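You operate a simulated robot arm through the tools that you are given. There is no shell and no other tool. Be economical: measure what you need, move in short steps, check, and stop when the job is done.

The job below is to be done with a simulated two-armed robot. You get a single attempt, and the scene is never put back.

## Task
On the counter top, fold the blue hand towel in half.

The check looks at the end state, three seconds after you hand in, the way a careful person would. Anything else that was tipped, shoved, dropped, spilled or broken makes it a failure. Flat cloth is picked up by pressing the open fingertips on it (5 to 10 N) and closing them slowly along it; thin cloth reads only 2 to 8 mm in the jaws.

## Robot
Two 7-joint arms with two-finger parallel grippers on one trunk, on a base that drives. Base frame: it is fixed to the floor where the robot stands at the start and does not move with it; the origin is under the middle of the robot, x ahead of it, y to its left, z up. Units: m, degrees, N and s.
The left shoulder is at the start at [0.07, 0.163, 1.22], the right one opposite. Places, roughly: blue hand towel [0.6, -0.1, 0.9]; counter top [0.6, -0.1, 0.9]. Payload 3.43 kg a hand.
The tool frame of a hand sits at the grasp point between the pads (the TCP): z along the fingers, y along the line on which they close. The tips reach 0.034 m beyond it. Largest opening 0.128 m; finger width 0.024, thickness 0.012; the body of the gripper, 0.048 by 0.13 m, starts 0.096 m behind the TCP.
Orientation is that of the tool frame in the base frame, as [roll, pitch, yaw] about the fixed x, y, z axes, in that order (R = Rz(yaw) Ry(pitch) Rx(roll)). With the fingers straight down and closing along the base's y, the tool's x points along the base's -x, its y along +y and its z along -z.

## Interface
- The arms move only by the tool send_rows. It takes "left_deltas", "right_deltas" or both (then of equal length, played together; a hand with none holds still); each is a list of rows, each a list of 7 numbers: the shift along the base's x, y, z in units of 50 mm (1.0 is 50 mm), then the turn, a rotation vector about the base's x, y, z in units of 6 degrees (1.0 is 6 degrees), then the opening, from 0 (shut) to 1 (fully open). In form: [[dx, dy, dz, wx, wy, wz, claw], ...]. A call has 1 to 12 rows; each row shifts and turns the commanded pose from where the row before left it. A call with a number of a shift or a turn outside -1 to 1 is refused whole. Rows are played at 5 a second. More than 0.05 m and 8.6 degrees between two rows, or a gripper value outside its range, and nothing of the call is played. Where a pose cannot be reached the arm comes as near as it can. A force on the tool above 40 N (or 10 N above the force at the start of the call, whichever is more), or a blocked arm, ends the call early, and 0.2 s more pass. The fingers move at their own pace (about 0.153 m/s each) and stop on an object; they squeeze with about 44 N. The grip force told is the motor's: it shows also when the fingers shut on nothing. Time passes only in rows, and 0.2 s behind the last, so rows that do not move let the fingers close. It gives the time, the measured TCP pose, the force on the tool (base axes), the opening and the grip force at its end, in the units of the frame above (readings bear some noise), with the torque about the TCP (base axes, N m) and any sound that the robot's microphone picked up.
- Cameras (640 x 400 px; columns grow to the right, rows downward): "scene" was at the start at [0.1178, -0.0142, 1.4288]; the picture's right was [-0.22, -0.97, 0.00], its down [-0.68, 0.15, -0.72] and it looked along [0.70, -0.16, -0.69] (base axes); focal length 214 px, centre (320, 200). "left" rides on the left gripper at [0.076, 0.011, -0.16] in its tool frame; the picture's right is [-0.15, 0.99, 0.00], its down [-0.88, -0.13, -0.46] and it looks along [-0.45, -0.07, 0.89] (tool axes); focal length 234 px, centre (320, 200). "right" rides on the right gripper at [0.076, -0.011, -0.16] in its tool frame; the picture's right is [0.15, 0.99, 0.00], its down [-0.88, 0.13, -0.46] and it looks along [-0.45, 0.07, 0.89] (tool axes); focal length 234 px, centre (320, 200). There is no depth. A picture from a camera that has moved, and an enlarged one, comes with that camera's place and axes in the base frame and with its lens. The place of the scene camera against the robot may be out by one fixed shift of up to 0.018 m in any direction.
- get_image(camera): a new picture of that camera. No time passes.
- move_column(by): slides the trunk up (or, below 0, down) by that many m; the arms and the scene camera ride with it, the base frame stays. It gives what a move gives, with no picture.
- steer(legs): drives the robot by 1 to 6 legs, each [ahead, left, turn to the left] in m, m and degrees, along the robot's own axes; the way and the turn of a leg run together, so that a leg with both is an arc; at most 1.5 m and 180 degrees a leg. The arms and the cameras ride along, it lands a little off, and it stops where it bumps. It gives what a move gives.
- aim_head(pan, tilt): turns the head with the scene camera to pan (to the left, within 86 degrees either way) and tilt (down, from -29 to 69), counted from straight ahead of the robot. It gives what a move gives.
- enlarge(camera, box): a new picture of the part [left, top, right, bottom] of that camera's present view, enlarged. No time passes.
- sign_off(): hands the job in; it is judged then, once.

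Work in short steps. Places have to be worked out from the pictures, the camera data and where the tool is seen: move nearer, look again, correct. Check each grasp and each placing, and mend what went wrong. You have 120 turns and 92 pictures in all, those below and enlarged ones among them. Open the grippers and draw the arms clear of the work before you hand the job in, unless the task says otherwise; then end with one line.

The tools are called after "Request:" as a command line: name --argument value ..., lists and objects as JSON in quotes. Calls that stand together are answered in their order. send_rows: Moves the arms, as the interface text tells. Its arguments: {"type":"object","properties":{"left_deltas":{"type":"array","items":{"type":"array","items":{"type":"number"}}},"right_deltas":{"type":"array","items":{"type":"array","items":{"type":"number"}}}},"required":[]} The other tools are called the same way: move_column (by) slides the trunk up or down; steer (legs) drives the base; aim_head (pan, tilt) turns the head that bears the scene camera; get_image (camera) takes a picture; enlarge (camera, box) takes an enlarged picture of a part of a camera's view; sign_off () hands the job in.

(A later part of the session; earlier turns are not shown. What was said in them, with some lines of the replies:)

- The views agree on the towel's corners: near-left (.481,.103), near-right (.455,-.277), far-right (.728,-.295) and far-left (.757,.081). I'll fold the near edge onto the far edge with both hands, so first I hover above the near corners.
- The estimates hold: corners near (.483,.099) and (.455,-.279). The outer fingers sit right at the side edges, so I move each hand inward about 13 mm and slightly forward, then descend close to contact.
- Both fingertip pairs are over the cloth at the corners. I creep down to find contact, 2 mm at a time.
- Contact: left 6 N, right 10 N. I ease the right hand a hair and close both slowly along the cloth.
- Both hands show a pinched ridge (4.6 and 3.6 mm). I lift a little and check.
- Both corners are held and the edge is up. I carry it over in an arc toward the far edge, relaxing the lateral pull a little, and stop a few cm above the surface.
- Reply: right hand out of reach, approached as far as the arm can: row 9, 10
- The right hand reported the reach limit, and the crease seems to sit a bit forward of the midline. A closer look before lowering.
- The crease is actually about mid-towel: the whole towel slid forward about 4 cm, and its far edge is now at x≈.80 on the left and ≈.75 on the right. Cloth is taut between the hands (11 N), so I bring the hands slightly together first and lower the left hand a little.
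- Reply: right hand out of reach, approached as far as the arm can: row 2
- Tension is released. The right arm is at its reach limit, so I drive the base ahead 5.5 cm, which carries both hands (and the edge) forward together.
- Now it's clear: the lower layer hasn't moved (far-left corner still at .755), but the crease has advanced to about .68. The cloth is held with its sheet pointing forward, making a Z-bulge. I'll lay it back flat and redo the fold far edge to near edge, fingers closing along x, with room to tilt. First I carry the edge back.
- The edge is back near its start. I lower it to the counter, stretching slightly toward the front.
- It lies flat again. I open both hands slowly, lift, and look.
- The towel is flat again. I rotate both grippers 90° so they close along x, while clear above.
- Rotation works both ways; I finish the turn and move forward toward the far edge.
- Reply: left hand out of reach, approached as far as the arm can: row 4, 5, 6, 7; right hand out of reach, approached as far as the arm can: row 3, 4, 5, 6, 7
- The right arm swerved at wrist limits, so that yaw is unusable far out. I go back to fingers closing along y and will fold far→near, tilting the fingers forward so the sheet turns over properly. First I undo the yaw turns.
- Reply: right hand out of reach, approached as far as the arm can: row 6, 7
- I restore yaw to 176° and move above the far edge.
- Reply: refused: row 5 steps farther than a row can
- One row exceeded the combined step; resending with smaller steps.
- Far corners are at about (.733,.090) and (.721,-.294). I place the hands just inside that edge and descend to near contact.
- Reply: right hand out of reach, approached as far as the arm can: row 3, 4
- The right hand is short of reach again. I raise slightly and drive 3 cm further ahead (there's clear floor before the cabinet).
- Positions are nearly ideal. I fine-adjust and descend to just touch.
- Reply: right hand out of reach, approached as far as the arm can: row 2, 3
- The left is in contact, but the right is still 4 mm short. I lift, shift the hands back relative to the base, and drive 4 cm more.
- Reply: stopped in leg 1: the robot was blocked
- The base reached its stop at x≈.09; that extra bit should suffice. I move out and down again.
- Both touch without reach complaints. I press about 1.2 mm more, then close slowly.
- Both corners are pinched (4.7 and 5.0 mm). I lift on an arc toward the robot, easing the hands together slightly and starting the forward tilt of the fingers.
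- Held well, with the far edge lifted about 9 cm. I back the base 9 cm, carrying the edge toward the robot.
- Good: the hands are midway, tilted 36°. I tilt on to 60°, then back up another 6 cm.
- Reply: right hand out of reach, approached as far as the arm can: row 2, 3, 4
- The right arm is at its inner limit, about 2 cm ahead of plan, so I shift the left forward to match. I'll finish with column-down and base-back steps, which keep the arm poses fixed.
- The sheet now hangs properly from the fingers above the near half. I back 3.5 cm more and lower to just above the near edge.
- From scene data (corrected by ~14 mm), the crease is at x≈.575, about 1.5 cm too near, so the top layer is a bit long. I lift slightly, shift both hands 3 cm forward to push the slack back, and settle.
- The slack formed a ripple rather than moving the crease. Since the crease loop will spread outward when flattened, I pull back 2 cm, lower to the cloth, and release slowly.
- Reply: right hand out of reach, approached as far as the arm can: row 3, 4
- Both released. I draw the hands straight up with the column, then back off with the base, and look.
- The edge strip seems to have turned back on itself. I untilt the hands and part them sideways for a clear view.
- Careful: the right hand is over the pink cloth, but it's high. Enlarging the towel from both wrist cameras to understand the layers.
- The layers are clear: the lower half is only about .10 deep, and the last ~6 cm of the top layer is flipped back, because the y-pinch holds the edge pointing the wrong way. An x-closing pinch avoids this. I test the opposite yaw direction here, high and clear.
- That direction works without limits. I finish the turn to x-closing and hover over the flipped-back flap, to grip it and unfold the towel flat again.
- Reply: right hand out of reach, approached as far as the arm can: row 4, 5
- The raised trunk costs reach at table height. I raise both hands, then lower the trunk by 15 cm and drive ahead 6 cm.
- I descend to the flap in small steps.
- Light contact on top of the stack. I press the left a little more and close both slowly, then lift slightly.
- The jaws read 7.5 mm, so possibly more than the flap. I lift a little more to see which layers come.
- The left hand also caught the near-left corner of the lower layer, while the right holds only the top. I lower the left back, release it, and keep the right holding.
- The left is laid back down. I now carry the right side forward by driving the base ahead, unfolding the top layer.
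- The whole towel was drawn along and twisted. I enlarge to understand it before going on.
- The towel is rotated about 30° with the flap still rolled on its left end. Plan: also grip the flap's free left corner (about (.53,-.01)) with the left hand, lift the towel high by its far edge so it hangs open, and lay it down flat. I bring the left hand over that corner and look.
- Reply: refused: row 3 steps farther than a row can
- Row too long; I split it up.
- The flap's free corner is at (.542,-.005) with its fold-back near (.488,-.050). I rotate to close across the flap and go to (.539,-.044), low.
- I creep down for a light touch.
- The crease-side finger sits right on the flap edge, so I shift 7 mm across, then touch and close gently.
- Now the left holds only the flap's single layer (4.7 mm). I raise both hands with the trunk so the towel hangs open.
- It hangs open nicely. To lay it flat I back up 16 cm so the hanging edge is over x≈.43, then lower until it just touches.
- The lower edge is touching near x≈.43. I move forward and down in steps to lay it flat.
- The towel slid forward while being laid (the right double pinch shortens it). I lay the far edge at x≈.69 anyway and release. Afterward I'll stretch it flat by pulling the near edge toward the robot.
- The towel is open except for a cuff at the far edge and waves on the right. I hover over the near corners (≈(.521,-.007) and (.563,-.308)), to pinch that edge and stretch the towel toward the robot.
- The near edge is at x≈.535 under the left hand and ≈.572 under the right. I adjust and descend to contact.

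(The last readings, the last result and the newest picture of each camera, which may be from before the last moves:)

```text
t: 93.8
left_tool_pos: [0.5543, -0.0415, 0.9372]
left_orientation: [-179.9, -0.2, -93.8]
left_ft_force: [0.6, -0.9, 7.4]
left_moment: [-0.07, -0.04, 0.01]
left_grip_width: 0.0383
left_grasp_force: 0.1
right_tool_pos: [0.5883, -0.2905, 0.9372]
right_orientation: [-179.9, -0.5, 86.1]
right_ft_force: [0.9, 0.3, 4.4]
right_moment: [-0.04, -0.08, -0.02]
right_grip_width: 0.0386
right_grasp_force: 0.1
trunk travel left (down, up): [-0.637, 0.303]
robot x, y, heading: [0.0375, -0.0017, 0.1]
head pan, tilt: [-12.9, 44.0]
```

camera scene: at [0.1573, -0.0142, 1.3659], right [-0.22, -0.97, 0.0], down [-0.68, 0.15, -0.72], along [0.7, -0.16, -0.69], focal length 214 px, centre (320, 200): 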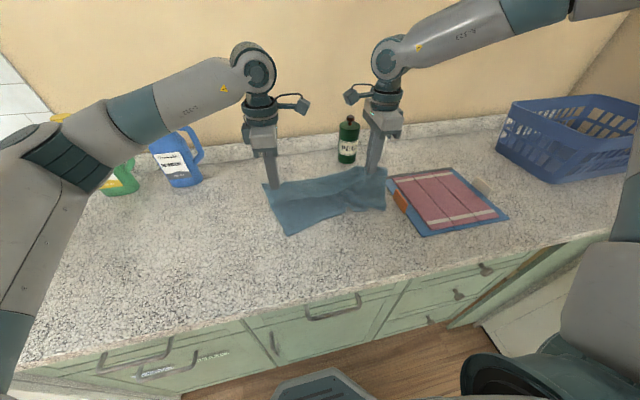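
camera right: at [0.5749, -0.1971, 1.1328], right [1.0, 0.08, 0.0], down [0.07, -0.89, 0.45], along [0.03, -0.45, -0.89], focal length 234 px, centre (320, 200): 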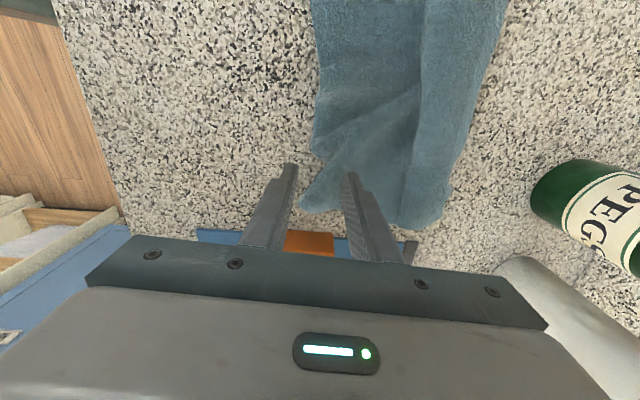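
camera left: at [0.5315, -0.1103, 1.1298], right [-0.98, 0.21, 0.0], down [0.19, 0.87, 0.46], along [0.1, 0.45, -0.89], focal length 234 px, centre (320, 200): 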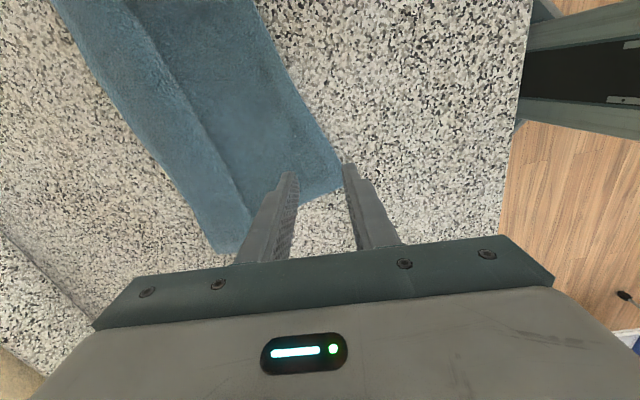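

Good light contact. I close slowly, lift 1.5 cm and pull both corners back toward the robot, spreading the left outward.

Request:
send_rows --left_deltas '[[0, 0, 0, 0, 0, 0, 0.25], [0, 0, 0, 0, 0, 0, 0.2], [0, 0, 0, 0, 0, 0, 0.15], [0, 0, 0, 0, 0, 0, 0.1], [0, 0, 0, 0, 0, 0, 0.05], [0, 0, 0, 0, 0, 0, 0], [0, 0, 0, 0, 0, 0, 0], [0, 0, 0.25, 0, 0, 0, 0], [-0.4, 0.3, 0.05, 0, 0, 0, 0], [-0.4, 0.3, 0, 0, 0, 0, 0], [-0.4, 0.3, 0, 0, 0, 0, 0], [0, 0, 0, 0, 0, 0, 0]]' --right_deltas '[[0, 0, -0.02, 0, 0, 0, 0.25], [0, 0, 0, 0, 0, 0, 0.2], [0, 0, 0, 0, 0, 0, 0.15], [0, 0, 0, 0, 0, 0, 0.1], [0, 0, 0, 0, 0, 0, 0.05], [0, 0, 0, 0, 0, 0, 0], [0, 0, 0, 0, 0, 0, 0], [0, 0, 0.25, 0, 0, 0, 0], [-0.6, 0, 0.05, 0, 0, 0, 0], [-0.6, 0, 0, 0, 0, 0, 0], [-0.6, 0, 0, 0, 0, 0, 0], [0, 0, 0, 0, 0, 0, 0]]'

Request:
enlarge --camera "scene" --box '[220, 120, 420, 250]'

```text
t: 96.4
left_tool_pos: [0.4944, 0.0039, 0.9519]
left_orientation: [180.0, 0.0, -94.0]
left_ft_force: [0.3, -0.9, 0.5]
left_moment: [-0.01, -0.01, 0.04]
left_grip_width: 0.0043
left_grasp_force: 39.2
right_tool_pos: [0.4989, -0.2897, 0.9501]
right_orientation: [-179.8, -0.5, 85.9]
right_ft_force: [0.4, 0.5, 0.2]
right_moment: [0.02, 0.03, 0.01]
right_grip_width: 0.007
right_grasp_force: 41.4
trunk travel left (down, up): [-0.637, 0.303]
robot x, y, heading: [0.0355, 0.0012, -0.3]
head pan, tilt: [-12.9, 44.0]
```

```text
3.08 times, centred on (320, 185) of scene
camera zoom: at [0.1584, -0.0146, 1.3657], right [-0.22, -0.97, 0.0], down [-0.68, 0.16, -0.72], along [0.7, -0.16, -0.7], focal length 660 px, centre (320, 246)
```

zoom: 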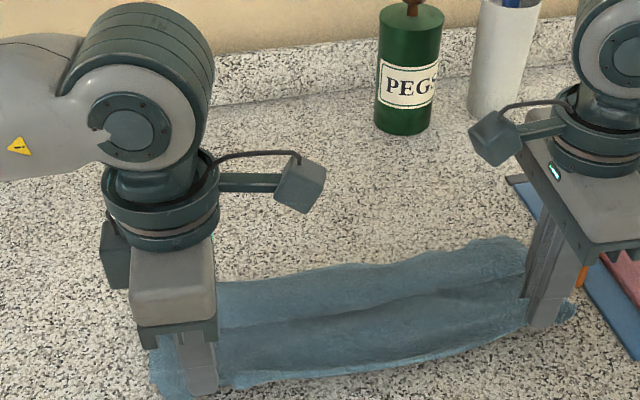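

The whole towel drags with it, still cuffed. But both hands now hold the near edge cleanly, so I lift it high to hang and unfold by gravity, and carry it forward to lay it back toward the robot, where there is room to pull it straight.

Request:
move_column --by 0.29

Request:
send_rows --left_deltas '[[0.4, 0, 0, 0, 0, 0, 0], [0.4, 0, 0, 0, 0, 0, 0], [0.4, 0, 0, 0, 0, 0, 0], [0.4, 0, 0, 0, 0, 0, 0], [0.4, 0, 0, 0, 0, 0, 0], [0.4, 0, 0, 0, 0, 0, 0], [0, 0, 0, 0, 0, 0, 0]]' --right_deltas '[[0.4, 0, 0, 0, 0, 0, 0], [0.4, 0, 0, 0, 0, 0, 0], [0.4, 0, 0, 0, 0, 0, 0], [0.4, 0, 0, 0, 0, 0, 0], [0.4, 0, 0, 0, 0, 0, 0], [0.4, 0, 0, 0, 0, 0, 0], [0, 0, 0, 0, 0, 0, 0]]'

Request:
get_image --camera "scene"

```text
t: 99.3
left_tool_pos: [0.4943, 0.005, 1.2413]
left_orientation: [-179.9, 0.0, -93.8]
left_ft_force: [0.1, -1.2, 0.8]
left_moment: [-0.04, 0.02, 0.0]
left_grip_width: 0.0041
left_grasp_force: 38.4
right_tool_pos: [0.4987, -0.2901, 1.2424]
right_orientation: [-179.7, -0.6, 86.0]
right_ft_force: [0.2, 0.2, -1.1]
right_moment: [0.0, 0.01, -0.03]
right_grip_width: 0.0072
right_grasp_force: 41.4
trunk travel left (down, up): [-0.927, 0.013]
robot x, y, heading: [0.0438, 0.0017, 0.1]
head pan, tilt: [-12.9, 44.0]
```

```text
t: 100.9
left_tool_pos: [0.6014, 0.0082, 1.2472]
left_orientation: [-179.4, -0.2, -94.0]
left_ft_force: [0.3, -1.2, -0.7]
left_moment: [-0.01, -0.01, 0.0]
left_grip_width: 0.0044
left_grasp_force: 38.7
right_tool_pos: [0.6012, -0.2841, 1.2478]
right_orientation: [179.9, -0.5, 86.2]
right_ft_force: [0.4, 0.2, -0.6]
right_moment: [0.01, 0.05, -0.04]
right_grip_width: 0.0073
right_grasp_force: 41.6
trunk travel left (down, up): [-0.927, 0.013]
robot x, y, heading: [0.0381, 0.0, 0.0]
head pan, tilt: [-12.9, 44.0]
```

```text
11 pictures are left
camera scene: at [0.1388, -0.0079, 1.657], right [-0.22, -0.97, 0.0], down [-0.67, 0.15, -0.73], along [0.71, -0.16, -0.69], focal length 214 px, centre (320, 200)
```

scene: 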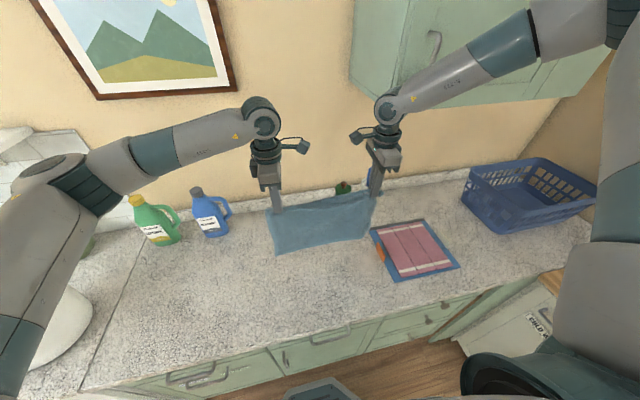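

It hangs straight and clean. I go 4.5 cm forward, touch the free edge down, then lay it back toward the robot in alternating base-back and trunk-down steps.

Request:
steer --legs '[[0.045, 0, 0]]'

Request:
move_column --by -0.05

Request:
steer --legs '[[-0.06, 0, 0]]'

Request:
move_column --by -0.04

Request:
steer --legs '[[-0.06, 0, 0]]'

Request:
move_column --by -0.06

Request:
steer --legs '[[-0.06, 0, 0]]'

Request:
move_column --by -0.06

Request:
get_image --camera "scene"

```text
t: 101.7
left_tool_pos: [0.6067, 0.0084, 1.2468]
left_orientation: [-179.4, -0.2, -94.1]
left_ft_force: [-0.2, 1.0, 0.1]
left_moment: [-0.02, -0.02, -0.01]
left_grip_width: 0.0043
left_grasp_force: 39.0
right_tool_pos: [0.6042, -0.2797, 1.2484]
right_orientation: [180.0, -0.4, 86.7]
right_ft_force: [-0.4, 0.0, -0.1]
right_moment: [0.01, 0.04, -0.06]
right_grip_width: 0.0069
right_grasp_force: 41.1
trunk travel left (down, up): [-0.927, 0.013]
robot x, y, heading: [0.0436, 0.0011, -0.4]
head pan, tilt: [-12.9, 44.0]
stopped in leg 1: the robot was blocked; the commanded pose is now the measured one
```

```text
t: 102.6
left_tool_pos: [0.6116, 0.0146, 1.1956]
left_orientation: [-179.5, -0.5, -94.0]
left_ft_force: [-0.3, 0.2, -0.4]
left_moment: [-0.03, 0.04, 0.01]
left_grip_width: 0.0044
left_grasp_force: 38.9
right_tool_pos: [0.6092, -0.2755, 1.1969]
right_orientation: [-179.7, -0.1, 86.7]
right_ft_force: [-0.8, 0.1, -1.1]
right_moment: [0.0, -0.04, -0.03]
right_grip_width: 0.0071
right_grasp_force: 41.1
trunk travel left (down, up): [-0.877, 0.063]
robot x, y, heading: [0.0485, 0.0005, -0.0]
head pan, tilt: [-12.9, 44.0]
```

```text
t: 103.6
left_tool_pos: [0.573, 0.0046, 1.1855]
left_orientation: [179.5, 0.0, -94.0]
left_ft_force: [0.0, -0.6, -0.4]
left_moment: [-0.03, 0.07, 0.02]
left_grip_width: 0.004
left_grasp_force: 39.2
right_tool_pos: [0.57, -0.2868, 1.1838]
right_orientation: [-178.8, -0.5, 86.4]
right_ft_force: [2.0, 0.0, -0.5]
right_moment: [-0.02, 0.04, -0.03]
right_grip_width: 0.007
right_grasp_force: 41.1
trunk travel left (down, up): [-0.877, 0.063]
robot x, y, heading: [-0.0098, 0.0027, -0.3]
head pan, tilt: [-12.9, 44.0]
```

```text
t: 104.4
left_tool_pos: [0.5616, 0.0039, 1.1515]
left_orientation: [180.0, 0.1, -93.9]
left_ft_force: [-0.6, 0.4, 0.2]
left_moment: [-0.01, -0.07, 0.05]
left_grip_width: 0.0044
left_grasp_force: 39.1
right_tool_pos: [0.5596, -0.2865, 1.1495]
right_orientation: [-179.3, -0.6, 86.5]
right_ft_force: [-0.3, 0.0, -0.1]
right_moment: [0.05, -0.05, -0.01]
right_grip_width: 0.0071
right_grasp_force: 41.2
trunk travel left (down, up): [-0.837, 0.103]
robot x, y, heading: [-0.0086, 0.0017, 0.1]
head pan, tilt: [-12.9, 44.0]
```

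```text
t: 105.4
left_tool_pos: [0.5122, 0.0066, 1.146]
left_orientation: [179.5, 0.0, -93.9]
left_ft_force: [1.7, -0.3, -0.5]
left_moment: [-0.02, 0.05, 0.01]
left_grip_width: 0.0042
left_grasp_force: 39.1
right_tool_pos: [0.5097, -0.2848, 1.1442]
right_orientation: [-178.8, -0.6, 86.6]
right_ft_force: [0.3, 0.7, -0.8]
right_moment: [-0.01, 0.09, -0.01]
right_grip_width: 0.0074
right_grasp_force: 41.3
trunk travel left (down, up): [-0.837, 0.103]
robot x, y, heading: [-0.0718, 0.0011, -0.1]
head pan, tilt: [-12.9, 44.0]
```

```text
t: 106.4
left_tool_pos: [0.5045, 0.0055, 1.0906]
left_orientation: [179.9, 0.0, -93.9]
left_ft_force: [-0.2, 0.3, -0.5]
left_moment: [0.02, -0.01, 0.01]
left_grip_width: 0.0041
left_grasp_force: 38.8
right_tool_pos: [0.5032, -0.2852, 1.0882]
right_orientation: [-179.2, -0.5, 86.6]
right_ft_force: [-0.6, -0.2, -0.6]
right_moment: [0.02, 0.03, 0.0]
right_grip_width: 0.0071
right_grasp_force: 41.4
trunk travel left (down, up): [-0.777, 0.163]
robot x, y, heading: [-0.0714, 0.0019, 0.1]
head pan, tilt: [-12.9, 44.0]
```

```text
t: 107.4
left_tool_pos: [0.4503, 0.0052, 1.0863]
left_orientation: [179.8, 0.1, -93.8]
left_ft_force: [0.4, -0.6, -1.1]
left_moment: [0.01, 0.02, 0.0]
left_grip_width: 0.0042
left_grasp_force: 39.0
right_tool_pos: [0.4482, -0.2851, 1.0851]
right_orientation: [-179.1, -0.5, 86.5]
right_ft_force: [-0.4, 0.1, 0.7]
right_moment: [0.01, 0.07, -0.05]
right_grip_width: 0.0069
right_grasp_force: 41.4
trunk travel left (down, up): [-0.777, 0.163]
robot x, y, heading: [-0.1293, 0.0002, 0.3]
head pan, tilt: [-12.9, 44.0]
```

```text
t: 108.4
left_tool_pos: [0.448, 0.0045, 1.0297]
left_orientation: [179.8, 0.0, -93.9]
left_ft_force: [0.7, -0.3, 1.6]
left_moment: [0.01, -0.01, 0.01]
left_grip_width: 0.0044
left_grasp_force: 39.1
right_tool_pos: [0.4444, -0.2862, 1.0276]
right_orientation: [-179.2, -0.5, 86.5]
right_ft_force: [-0.2, -0.5, 0.0]
right_moment: [-0.03, -0.02, -0.03]
right_grip_width: 0.0072
right_grasp_force: 41.3
trunk travel left (down, up): [-0.717, 0.223]
robot x, y, heading: [-0.1315, 0.0045, 0.2]
head pan, tilt: [-12.9, 44.0]
```

```text
10 pictures are left
camera scene: at [-0.01, -0.0129, 1.4457], right [-0.22, -0.97, 0.0], down [-0.68, 0.15, -0.72], along [0.7, -0.16, -0.7], focal length 214 px, centre (320, 200)
```

scene: 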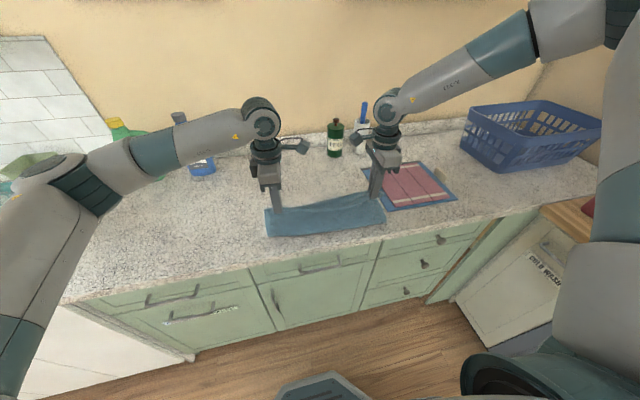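

The sheet hangs near x≈.44, and I can't tell which way its lower part runs. One wrist view.

Request:
get_image --camera "left"

```text
9 pictures are left
camera left: at [0.4307, -0.0701, 1.1888], right [-0.98, 0.21, 0.0], down [0.19, 0.87, 0.46], along [0.09, 0.45, -0.89], focal length 234 px, centre (320, 200)
```

left: 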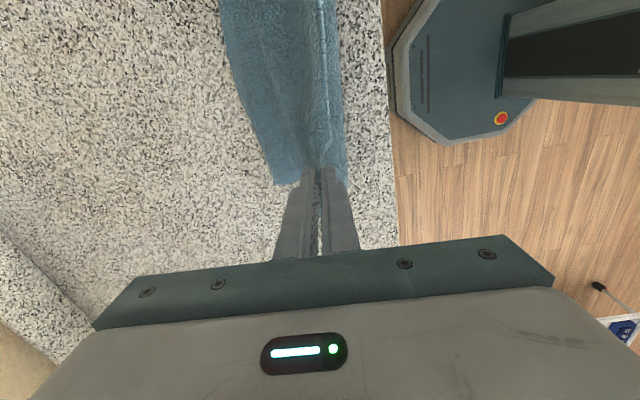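

The free edge is at x≈.51 and drags easily, so there's not enough counter on the near side to lay it this way. Instead I raise it, back up so the free edge hangs over x≈.38, and lay it forward to x≈.70. That leaves the held far edge ready for the far→near fold.

Request:
move_column --by 0.17

Request:
steer --legs '[[-0.06, 0, 0]]'

Request:
move_column --by -0.02

Request:
steer --legs '[[0.06, 0, 0]]'

Request:
move_column --by -0.04

Request:
steer --legs '[[0.07, 0, 0]]'

Request:
move_column --by -0.06

Request:
steer --legs '[[0.07, 0, 0]]'

Request:
move_column --by -0.06

Request:
steer --legs '[[0.06, 0, 0]]'

Request:
enlarge --camera "scene" --box '[200, 110, 440, 270]'

```text
t: 110.3
left_tool_pos: [0.4465, 0.0058, 1.1993]
left_orientation: [179.9, 0.1, -93.9]
left_ft_force: [-0.7, -0.4, -0.2]
left_moment: [-0.04, 0.02, 0.01]
left_grip_width: 0.0044
left_grasp_force: 39.1
right_tool_pos: [0.4447, -0.2864, 1.198]
right_orientation: [-179.3, -0.5, 86.6]
right_ft_force: [-0.9, 1.2, -0.4]
right_moment: [0.01, -0.06, -0.02]
right_grip_width: 0.0072
right_grasp_force: 41.1
trunk travel left (down, up): [-0.887, 0.053]
robot x, y, heading: [-0.1289, 0.004, -0.0]
head pan, tilt: [-12.9, 44.0]
```

```text
t: 111.2
left_tool_pos: [0.3949, 0.0053, 1.1943]
left_orientation: [179.4, 0.1, -93.9]
left_ft_force: [1.1, 0.3, 0.0]
left_moment: [-0.01, 0.1, 0.0]
left_grip_width: 0.004
left_grasp_force: 38.9
right_tool_pos: [0.3934, -0.2857, 1.1946]
right_orientation: [-178.7, -0.5, 86.5]
right_ft_force: [0.3, 1.2, -0.9]
right_moment: [0.0, 0.08, -0.05]
right_grip_width: 0.0071
right_grasp_force: 41.4
trunk travel left (down, up): [-0.887, 0.053]
robot x, y, heading: [-0.1888, 0.0012, -0.2]
head pan, tilt: [-12.9, 44.0]
```

```text
t: 111.9
left_tool_pos: [0.3907, 0.0054, 1.179]
left_orientation: [179.8, 0.1, -93.9]
left_ft_force: [0.2, -1.3, -0.6]
left_moment: [-0.01, 0.04, -0.01]
left_grip_width: 0.0044
left_grasp_force: 38.4
right_tool_pos: [0.389, -0.286, 1.1763]
right_orientation: [-179.0, -0.4, 86.5]
right_ft_force: [-0.2, 0.6, -0.9]
right_moment: [0.0, -0.01, -0.06]
right_grip_width: 0.0071
right_grasp_force: 40.9
trunk travel left (down, up): [-0.867, 0.073]
robot x, y, heading: [-0.1861, 0.0021, -0.0]
head pan, tilt: [-12.9, 44.0]
```

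```text
t: 112.9
left_tool_pos: [0.4375, 0.0051, 1.1845]
left_orientation: [-179.6, 0.1, -93.9]
left_ft_force: [-0.7, -0.2, 0.4]
left_moment: [0.0, -0.08, 0.01]
left_grip_width: 0.0043
left_grasp_force: 38.8
right_tool_pos: [0.4361, -0.2864, 1.183]
right_orientation: [-179.6, -0.5, 86.5]
right_ft_force: [-1.7, -0.3, -0.4]
right_moment: [0.0, -0.1, -0.02]
right_grip_width: 0.0071
right_grasp_force: 41.7
trunk travel left (down, up): [-0.867, 0.073]
robot x, y, heading: [-0.13, 0.0032, -0.0]
head pan, tilt: [-12.9, 44.0]
```

```text
t: 113.7
left_tool_pos: [0.4485, 0.0043, 1.1388]
left_orientation: [179.9, 0.1, -94.0]
left_ft_force: [0.8, -0.6, -0.8]
left_moment: [-0.01, 0.02, 0.01]
left_grip_width: 0.004
left_grasp_force: 39.0
right_tool_pos: [0.4449, -0.287, 1.1372]
right_orientation: [-179.1, -0.5, 86.3]
right_ft_force: [1.0, 1.0, -0.5]
right_moment: [-0.01, 0.03, 0.0]
right_grip_width: 0.0071
right_grasp_force: 41.2
trunk travel left (down, up): [-0.827, 0.113]
robot x, y, heading: [-0.1288, 0.0026, -0.3]
head pan, tilt: [-12.9, 44.0]
```

```text
t: 114.7
left_tool_pos: [0.5114, 0.0044, 1.1429]
left_orientation: [-179.8, 0.1, -94.0]
left_ft_force: [-1.1, 1.3, 0.0]
left_moment: [0.01, -0.02, -0.01]
left_grip_width: 0.0044
left_grasp_force: 38.6
right_tool_pos: [0.5084, -0.2862, 1.142]
right_orientation: [-179.5, -0.6, 86.5]
right_ft_force: [0.2, 0.0, 0.1]
right_moment: [0.02, -0.08, -0.02]
right_grip_width: 0.0072
right_grasp_force: 41.1
trunk travel left (down, up): [-0.827, 0.113]
robot x, y, heading: [-0.0597, 0.0016, 0.0]
head pan, tilt: [-12.9, 44.0]
```

```text
t: 115.7
left_tool_pos: [0.5154, 0.0039, 1.0812]
left_orientation: [-180.0, 0.0, -94.0]
left_ft_force: [0.6, -0.3, -0.4]
left_moment: [0.0, 0.0, 0.0]
left_grip_width: 0.0044
left_grasp_force: 38.5
right_tool_pos: [0.5127, -0.2854, 1.0785]
right_orientation: [-179.3, -0.5, 86.6]
right_ft_force: [-0.5, 0.3, 0.5]
right_moment: [-0.03, -0.07, -0.04]
right_grip_width: 0.0073
right_grasp_force: 41.8
trunk travel left (down, up): [-0.767, 0.173]
robot x, y, heading: [-0.0578, -0.0012, -0.2]
head pan, tilt: [-12.9, 44.0]
```

```text
t: 116.8
left_tool_pos: [0.5823, 0.0037, 1.081]
left_orientation: [-179.9, 0.1, -94.1]
left_ft_force: [-0.5, 0.4, 0.8]
left_moment: [-0.02, -0.02, 0.0]
left_grip_width: 0.0042
left_grasp_force: 38.8
right_tool_pos: [0.579, -0.2868, 1.0799]
right_orientation: [-179.3, -0.7, 86.3]
right_ft_force: [-1.1, 0.0, 0.2]
right_moment: [0.0, -0.05, -0.02]
right_grip_width: 0.007
right_grasp_force: 41.3
trunk travel left (down, up): [-0.767, 0.173]
robot x, y, heading: [0.0076, -0.0025, -0.3]
head pan, tilt: [-12.9, 44.0]
```

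```text
t: 117.8
left_tool_pos: [0.5838, 0.0038, 1.0199]
left_orientation: [-179.9, 0.0, -94.2]
left_ft_force: [-0.2, 0.1, 0.3]
left_moment: [-0.02, -0.06, 0.0]
left_grip_width: 0.0043
left_grasp_force: 38.1
right_tool_pos: [0.5808, -0.2872, 1.0198]
right_orientation: [-179.2, -0.7, 86.4]
right_ft_force: [0.1, 0.7, -0.1]
right_moment: [0.0, -0.04, -0.01]
right_grip_width: 0.0072
right_grasp_force: 41.6
trunk travel left (down, up): [-0.707, 0.233]
robot x, y, heading: [0.0103, 0.0036, -0.2]
head pan, tilt: [-12.9, 44.0]
```

```text
t: 118.7
left_tool_pos: [0.6434, 0.0043, 1.0212]
left_orientation: [179.9, 0.0, -94.1]
left_ft_force: [-0.4, -0.1, -0.2]
left_moment: [0.0, -0.02, -0.01]
left_grip_width: 0.0041
left_grasp_force: 39.2
right_tool_pos: [0.6403, -0.2873, 1.0204]
right_orientation: [-179.3, -0.6, 86.4]
right_ft_force: [0.0, 0.1, 0.2]
right_moment: [-0.01, -0.04, -0.02]
right_grip_width: 0.0072
right_grasp_force: 41.4
trunk travel left (down, up): [-0.707, 0.233]
robot x, y, heading: [0.0678, -0.002, -0.1]
head pan, tilt: [-12.9, 44.0]
```

```text
2.50 times, centred on (320, 190) of scene
camera zoom: at [0.1846, -0.0136, 1.4362], right [-0.22, -0.97, 0.0], down [-0.68, 0.16, -0.72], along [0.7, -0.16, -0.69], focal length 536 px, centre (320, 225)
```

zoom: 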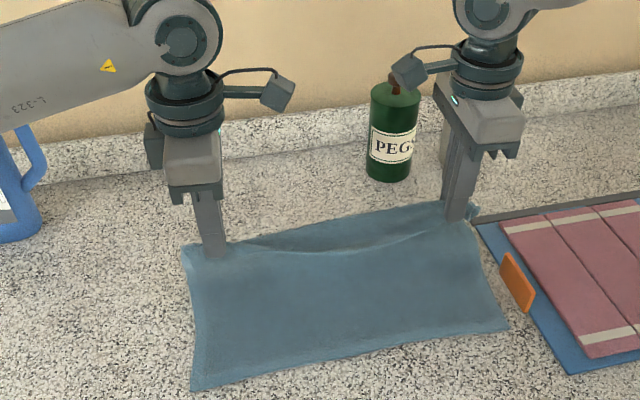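

Excellent: the free edge lies square at x≈.518, and the held edge's body leaves the fingers on the +x side, which is exactly right for folding back onto the near edge. I bring the held edge back toward the robot and lower it.

Request:
steer --legs '[[-0.055, 0, 0]]'

Request:
move_column --by -0.03

Request:
steer --legs '[[-0.04, 0, 0]]'

Request:
move_column --by -0.025

Request:
enlarge --camera "scene" --box '[200, 110, 440, 270]'

```text
t: 119.7
left_tool_pos: [0.592, 0.0036, 1.0189]
left_orientation: [179.8, 0.0, -94.0]
left_ft_force: [0.3, -0.4, 0.1]
left_moment: [-0.04, 0.03, 0.01]
left_grip_width: 0.0042
left_grasp_force: 38.6
right_tool_pos: [0.5888, -0.2869, 1.0181]
right_orientation: [-179.1, -0.7, 86.4]
right_ft_force: [0.8, 0.1, 0.5]
right_moment: [0.03, 0.03, -0.06]
right_grip_width: 0.0072
right_grasp_force: 40.5
trunk travel left (down, up): [-0.707, 0.233]
robot x, y, heading: [0.0149, 0.0007, -0.2]
head pan, tilt: [-12.9, 44.0]
```

```text
t: 120.4
left_tool_pos: [0.5886, 0.0042, 0.9909]
left_orientation: [179.9, 0.0, -94.0]
left_ft_force: [-0.7, -0.2, 0.2]
left_moment: [-0.03, -0.06, 0.02]
left_grip_width: 0.004
left_grasp_force: 39.0
right_tool_pos: [0.5854, -0.2862, 0.9893]
right_orientation: [-179.3, -0.6, 86.6]
right_ft_force: [0.7, 0.0, 0.9]
right_moment: [0.01, -0.07, -0.02]
right_grip_width: 0.0073
right_grasp_force: 41.1
trunk travel left (down, up): [-0.677, 0.263]
robot x, y, heading: [0.0159, 0.0016, -0.1]
head pan, tilt: [-12.9, 44.0]
```

```text
t: 121.3
left_tool_pos: [0.5533, 0.0042, 0.9886]
left_orientation: [179.7, 0.2, -94.0]
left_ft_force: [-0.2, -0.7, 0.4]
left_moment: [0.0, -0.02, 0.02]
left_grip_width: 0.0044
left_grasp_force: 38.7
right_tool_pos: [0.5507, -0.287, 0.9875]
right_orientation: [-179.0, -0.5, 86.5]
right_ft_force: [0.3, 0.5, -1.1]
right_moment: [-0.02, 0.01, -0.02]
right_grip_width: 0.0074
right_grasp_force: 41.4
trunk travel left (down, up): [-0.677, 0.263]
robot x, y, heading: [-0.0236, 0.0042, 0.2]
head pan, tilt: [-12.9, 44.0]
```

```text
t: 122.0
left_tool_pos: [0.5498, 0.0038, 0.9658]
left_orientation: [180.0, 0.1, -94.0]
left_ft_force: [-0.6, -0.3, 0.0]
left_moment: [0.01, -0.04, 0.01]
left_grip_width: 0.0043
left_grasp_force: 38.3
right_tool_pos: [0.5471, -0.286, 0.9659]
right_orientation: [-179.3, -0.6, 86.4]
right_ft_force: [-1.4, 0.0, 0.6]
right_moment: [0.03, -0.06, -0.01]
right_grip_width: 0.0073
right_grasp_force: 41.3
trunk travel left (down, up): [-0.652, 0.288]
robot x, y, heading: [-0.0224, 0.003, -0.1]
head pan, tilt: [-12.9, 44.0]
```

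```text
2.50 times, centred on (320, 190) of scene
camera zoom: at [0.0915, -0.0133, 1.3811], right [-0.22, -0.97, 0.0], down [-0.68, 0.16, -0.72], along [0.7, -0.16, -0.69], focal length 536 px, centre (320, 225)
```

zoom: 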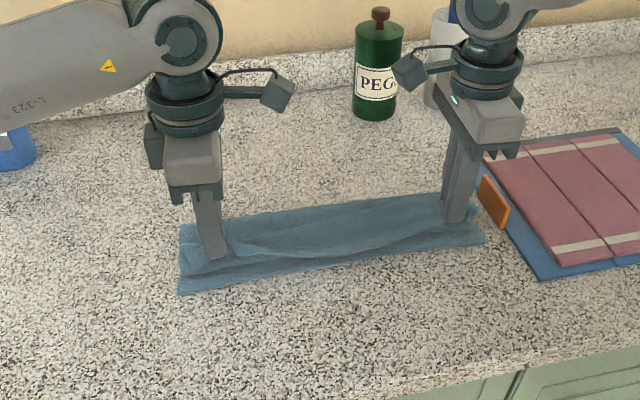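

The crease is at ≈.617 (lower layer about .10), so some slack is hidden. A close look at how the sheet runs.

Request:
enlarge --camera "scene" --box '[260, 170, 390, 235]'

```text
4.92 times, centred on (325, 202) of scene
camera zoom: at [0.0915, -0.0133, 1.3811], right [-0.22, -0.97, 0.0], down [-0.68, 0.16, -0.72], along [0.7, -0.16, -0.69], focal length 1056 px, centre (295, 188)
```

zoom: 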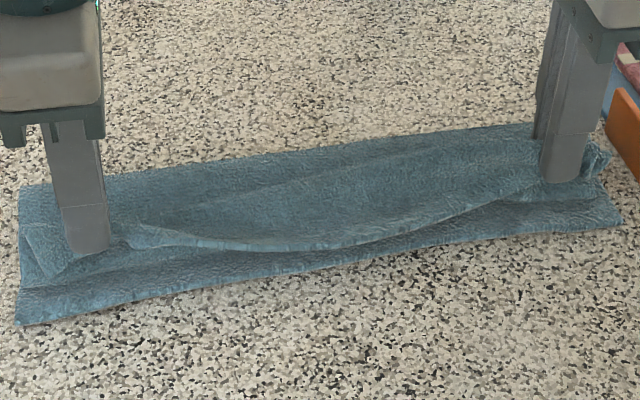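

Now the layers are right: the top edge faces the robot, about 1–2 cm from the near edge. I move back 2 cm more, lower to the cloth and release slowly.

Request:
send_rows --left_deltas '[[-0.2, 0.1, 0, 0, 0, 0, 0], [-0.2, 0.1, -0.1, 0, 0, 0, 0], [0, 0, -0.2, 0, 0, 0, 0], [0, 0, -0.1, 0, 0, 0, 0], [0, 0, 0, 0, 0, 0, 0.06], [0, 0, 0, 0, 0, 0, 0.12], [0, 0, 0, 0, 0, 0, 0.2], [0, 0, 0, 0, 0, 0, 0.3], [0, 0, 0.3, 0, 0, 0, 0.3], [0, 0, 0.8, 0, 0, 0, 0.3], [0, 0, 0.9, 0, 0, 0, 0.3], [0, 0, 0.9, 0, 0, 0, 0.3]]' --right_deltas '[[-0.2, -0.1, 0, 0, 0, 0, 0], [-0.2, -0.1, -0.1, 0, 0, 0, 0], [0, 0, -0.2, 0, 0, 0, 0], [0, 0, -0.1, 0, 0, 0, 0], [0, 0, 0, 0, 0, 0, 0.06], [0, 0, 0, 0, 0, 0, 0.12], [0, 0, 0, 0, 0, 0, 0.2], [0, 0, 0, 0, 0, 0, 0.3], [0, 0, 0.3, 0, 0, 0, 0.3], [0, 0, 0.8, 0, 0, 0, 0.3], [0, 0, 0.9, 0, 0, 0, 0.3], [0, 0, 0.9, 0, 0, 0, 0.3]]'

Request:
send_rows --left_deltas '[[0, 0.8, 0.5, 0, 0, 0, 0.3], [0, 0.8, 0.5, 0, 0, 0, 0.3], [0, 0.8, 0, 0, 0, 0, 0.3]]' --right_deltas '[[0, -0.6, 0.7, 0, 0, 0, 0.3], [0, -0.6, 0.7, 0, 0, 0, 0.3], [0, -0.6, 0, 0, 0, 0, 0.3]]'

Request:
enlarge --camera "scene" --box '[250, 150, 400, 245]'

```text
t: 124.6
left_tool_pos: [0.5302, 0.0132, 1.0918]
left_orientation: [-179.9, 0.1, -94.0]
left_ft_force: [-0.1, 1.0, -0.1]
left_moment: [0.05, -0.04, 0.03]
left_grip_width: 0.0385
left_grasp_force: 0.1
right_tool_pos: [0.5269, -0.2972, 1.0915]
right_orientation: [-179.3, -0.5, 86.5]
right_ft_force: [-0.3, 0.5, -0.5]
right_moment: [-0.02, 0.01, 0.0]
right_grip_width: 0.0385
right_grasp_force: 0.0
trunk travel left (down, up): [-0.652, 0.288]
robot x, y, heading: [-0.0217, 0.001, 0.0]
head pan, tilt: [-12.9, 44.0]
```

```text
t: 125.4
left_tool_pos: [0.5334, 0.1376, 1.1388]
left_orientation: [179.8, 0.0, -94.0]
left_ft_force: [0.2, -0.5, -0.3]
left_moment: [0.0, 0.03, 0.03]
left_grip_width: 0.0384
left_grasp_force: 0.3
right_tool_pos: [0.5288, -0.3868, 1.1586]
right_orientation: [-179.1, -0.5, 86.5]
right_ft_force: [0.1, 0.1, 1.0]
right_moment: [0.0, 0.0, 0.0]
right_grip_width: 0.0384
right_grasp_force: 0.0
trunk travel left (down, up): [-0.652, 0.288]
robot x, y, heading: [-0.0255, 0.0005, -0.1]
head pan, tilt: [-12.9, 44.0]
```

```text
4.21 times, centred on (325, 198) of scene
camera zoom: at [0.0945, -0.0131, 1.3807], right [-0.22, -0.97, 0.0], down [-0.68, 0.16, -0.72], along [0.7, -0.16, -0.7], focal length 903 px, centre (299, 210)
```

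zoom: 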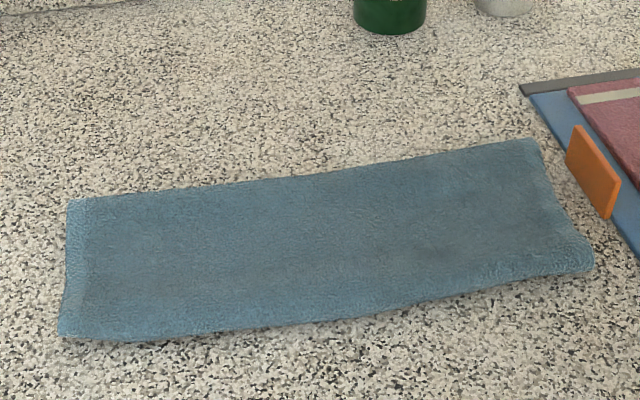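

That looks like a clean half-fold: depth about .135 against a full .275. I check the near edge closely for how the two layers line up.

Request:
enlarge --camera "scene" --box '[258, 195, 328, 239]'

Request:
enlarge --camera "scene" --box '[328, 175, 398, 227]'

```text
9.09 times, centred on (293, 217) of scene
camera zoom: at [0.0945, -0.0131, 1.3807], right [-0.22, -0.97, 0.0], down [-0.68, 0.16, -0.72], along [0.7, -0.16, -0.7], focal length 1950 px, centre (566, 46)
```

zoom: 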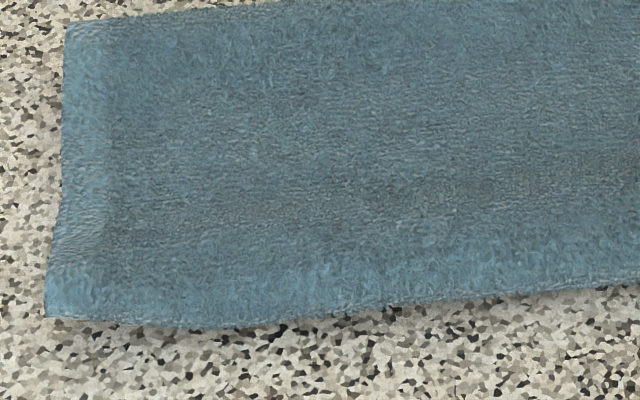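

```text
7.69 times, centred on (363, 201) of scene
camera zoom: at [0.0945, -0.0131, 1.3807], right [-0.22, -0.97, 0.0], down [-0.68, 0.16, -0.72], along [0.7, -0.16, -0.7], focal length 1650 px, centre (-11, 192)
```

zoom: 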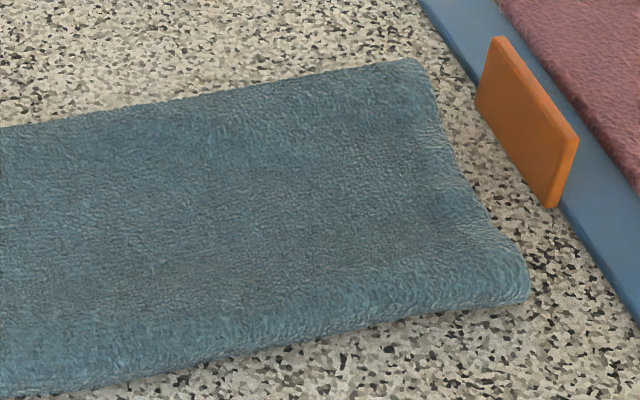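

The footprint depth (.132–.142) is half the towel, so the layers coincide to within about a centimetre. I open the grippers, back away, and take a last look at the surroundings.

Request:
send_rows --left_deltas '[[0, 0, 0.5, 0, 0, 0, 1], [0, 0, 0.5, 0, 0, 0, 1], [0, 0, 0, 0, 0, 0, 1]]' --right_deltas '[[0, 0, 0.5, 0, 0, 0, 1], [0, 0, 0.5, 0, 0, 0, 1], [0, 0, 0, 0, 0, 0, 1]]'

Request:
steer --legs '[[-0.2, 0, 0]]'

Request:
get_image --camera "scene"

```text
t: 126.2
left_tool_pos: [0.5335, 0.1349, 1.1899]
left_orientation: [179.8, 0.1, -93.9]
left_ft_force: [0.6, 0.2, -0.4]
left_moment: [-0.02, -0.01, -0.05]
left_grip_width: 0.1279
left_grasp_force: 0.1
right_tool_pos: [0.5274, -0.3867, 1.2082]
right_orientation: [-179.2, -0.6, 86.5]
right_ft_force: [-0.1, -0.3, -0.6]
right_moment: [0.02, -0.02, 0.01]
right_grip_width: 0.1281
right_grasp_force: 0.1
trunk travel left (down, up): [-0.652, 0.288]
robot x, y, heading: [-0.0242, 0.0011, 0.0]
head pan, tilt: [-12.9, 44.0]
```

```text
t: 127.8
left_tool_pos: [0.3321, 0.1359, 1.1887]
left_orientation: [179.7, 0.0, -94.0]
left_ft_force: [0.1, -0.9, -0.5]
left_moment: [-0.01, -0.01, -0.02]
left_grip_width: 0.1278
left_grasp_force: 0.1
right_tool_pos: [0.3255, -0.3869, 1.2076]
right_orientation: [-179.2, -0.5, 86.5]
right_ft_force: [-0.9, -0.1, -0.2]
right_moment: [-0.03, 0.0, -0.01]
right_grip_width: 0.1281
right_grasp_force: 0.0
trunk travel left (down, up): [-0.652, 0.288]
robot x, y, heading: [-0.2272, -0.0024, -0.2]
head pan, tilt: [-12.9, 44.0]
```

```text
2 pictures are left
camera scene: at [-0.1076, -0.0133, 1.3807], right [-0.22, -0.97, 0.0], down [-0.68, 0.16, -0.72], along [0.7, -0.16, -0.7], focal length 214 px, centre (320, 200)
```

scene: 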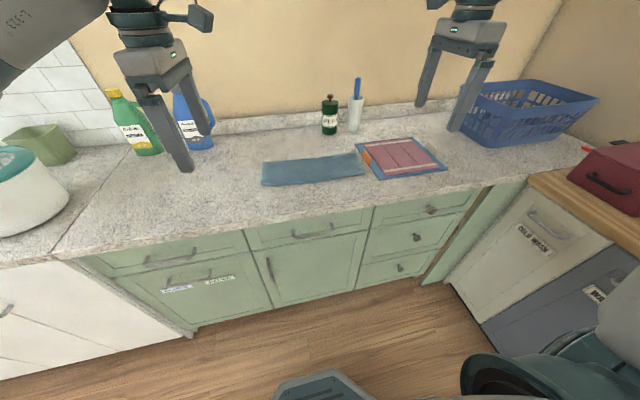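

The towel lies folded in half on the counter, everything else stands undisturbed, and both hands are open and clear, so I hand in.

Request:
sign_off

```text
The job is handed in.
```

The blue hand towel is folded in half on the counter top. Its footprint is about 0.13–0.14 m deep, against about 0.275 m unfolded. I judged the layer alignment from that depth and did not see the lower edge directly. The last picture shows nothing else on the counter disturbed. Both grippers are open and clear of the work.
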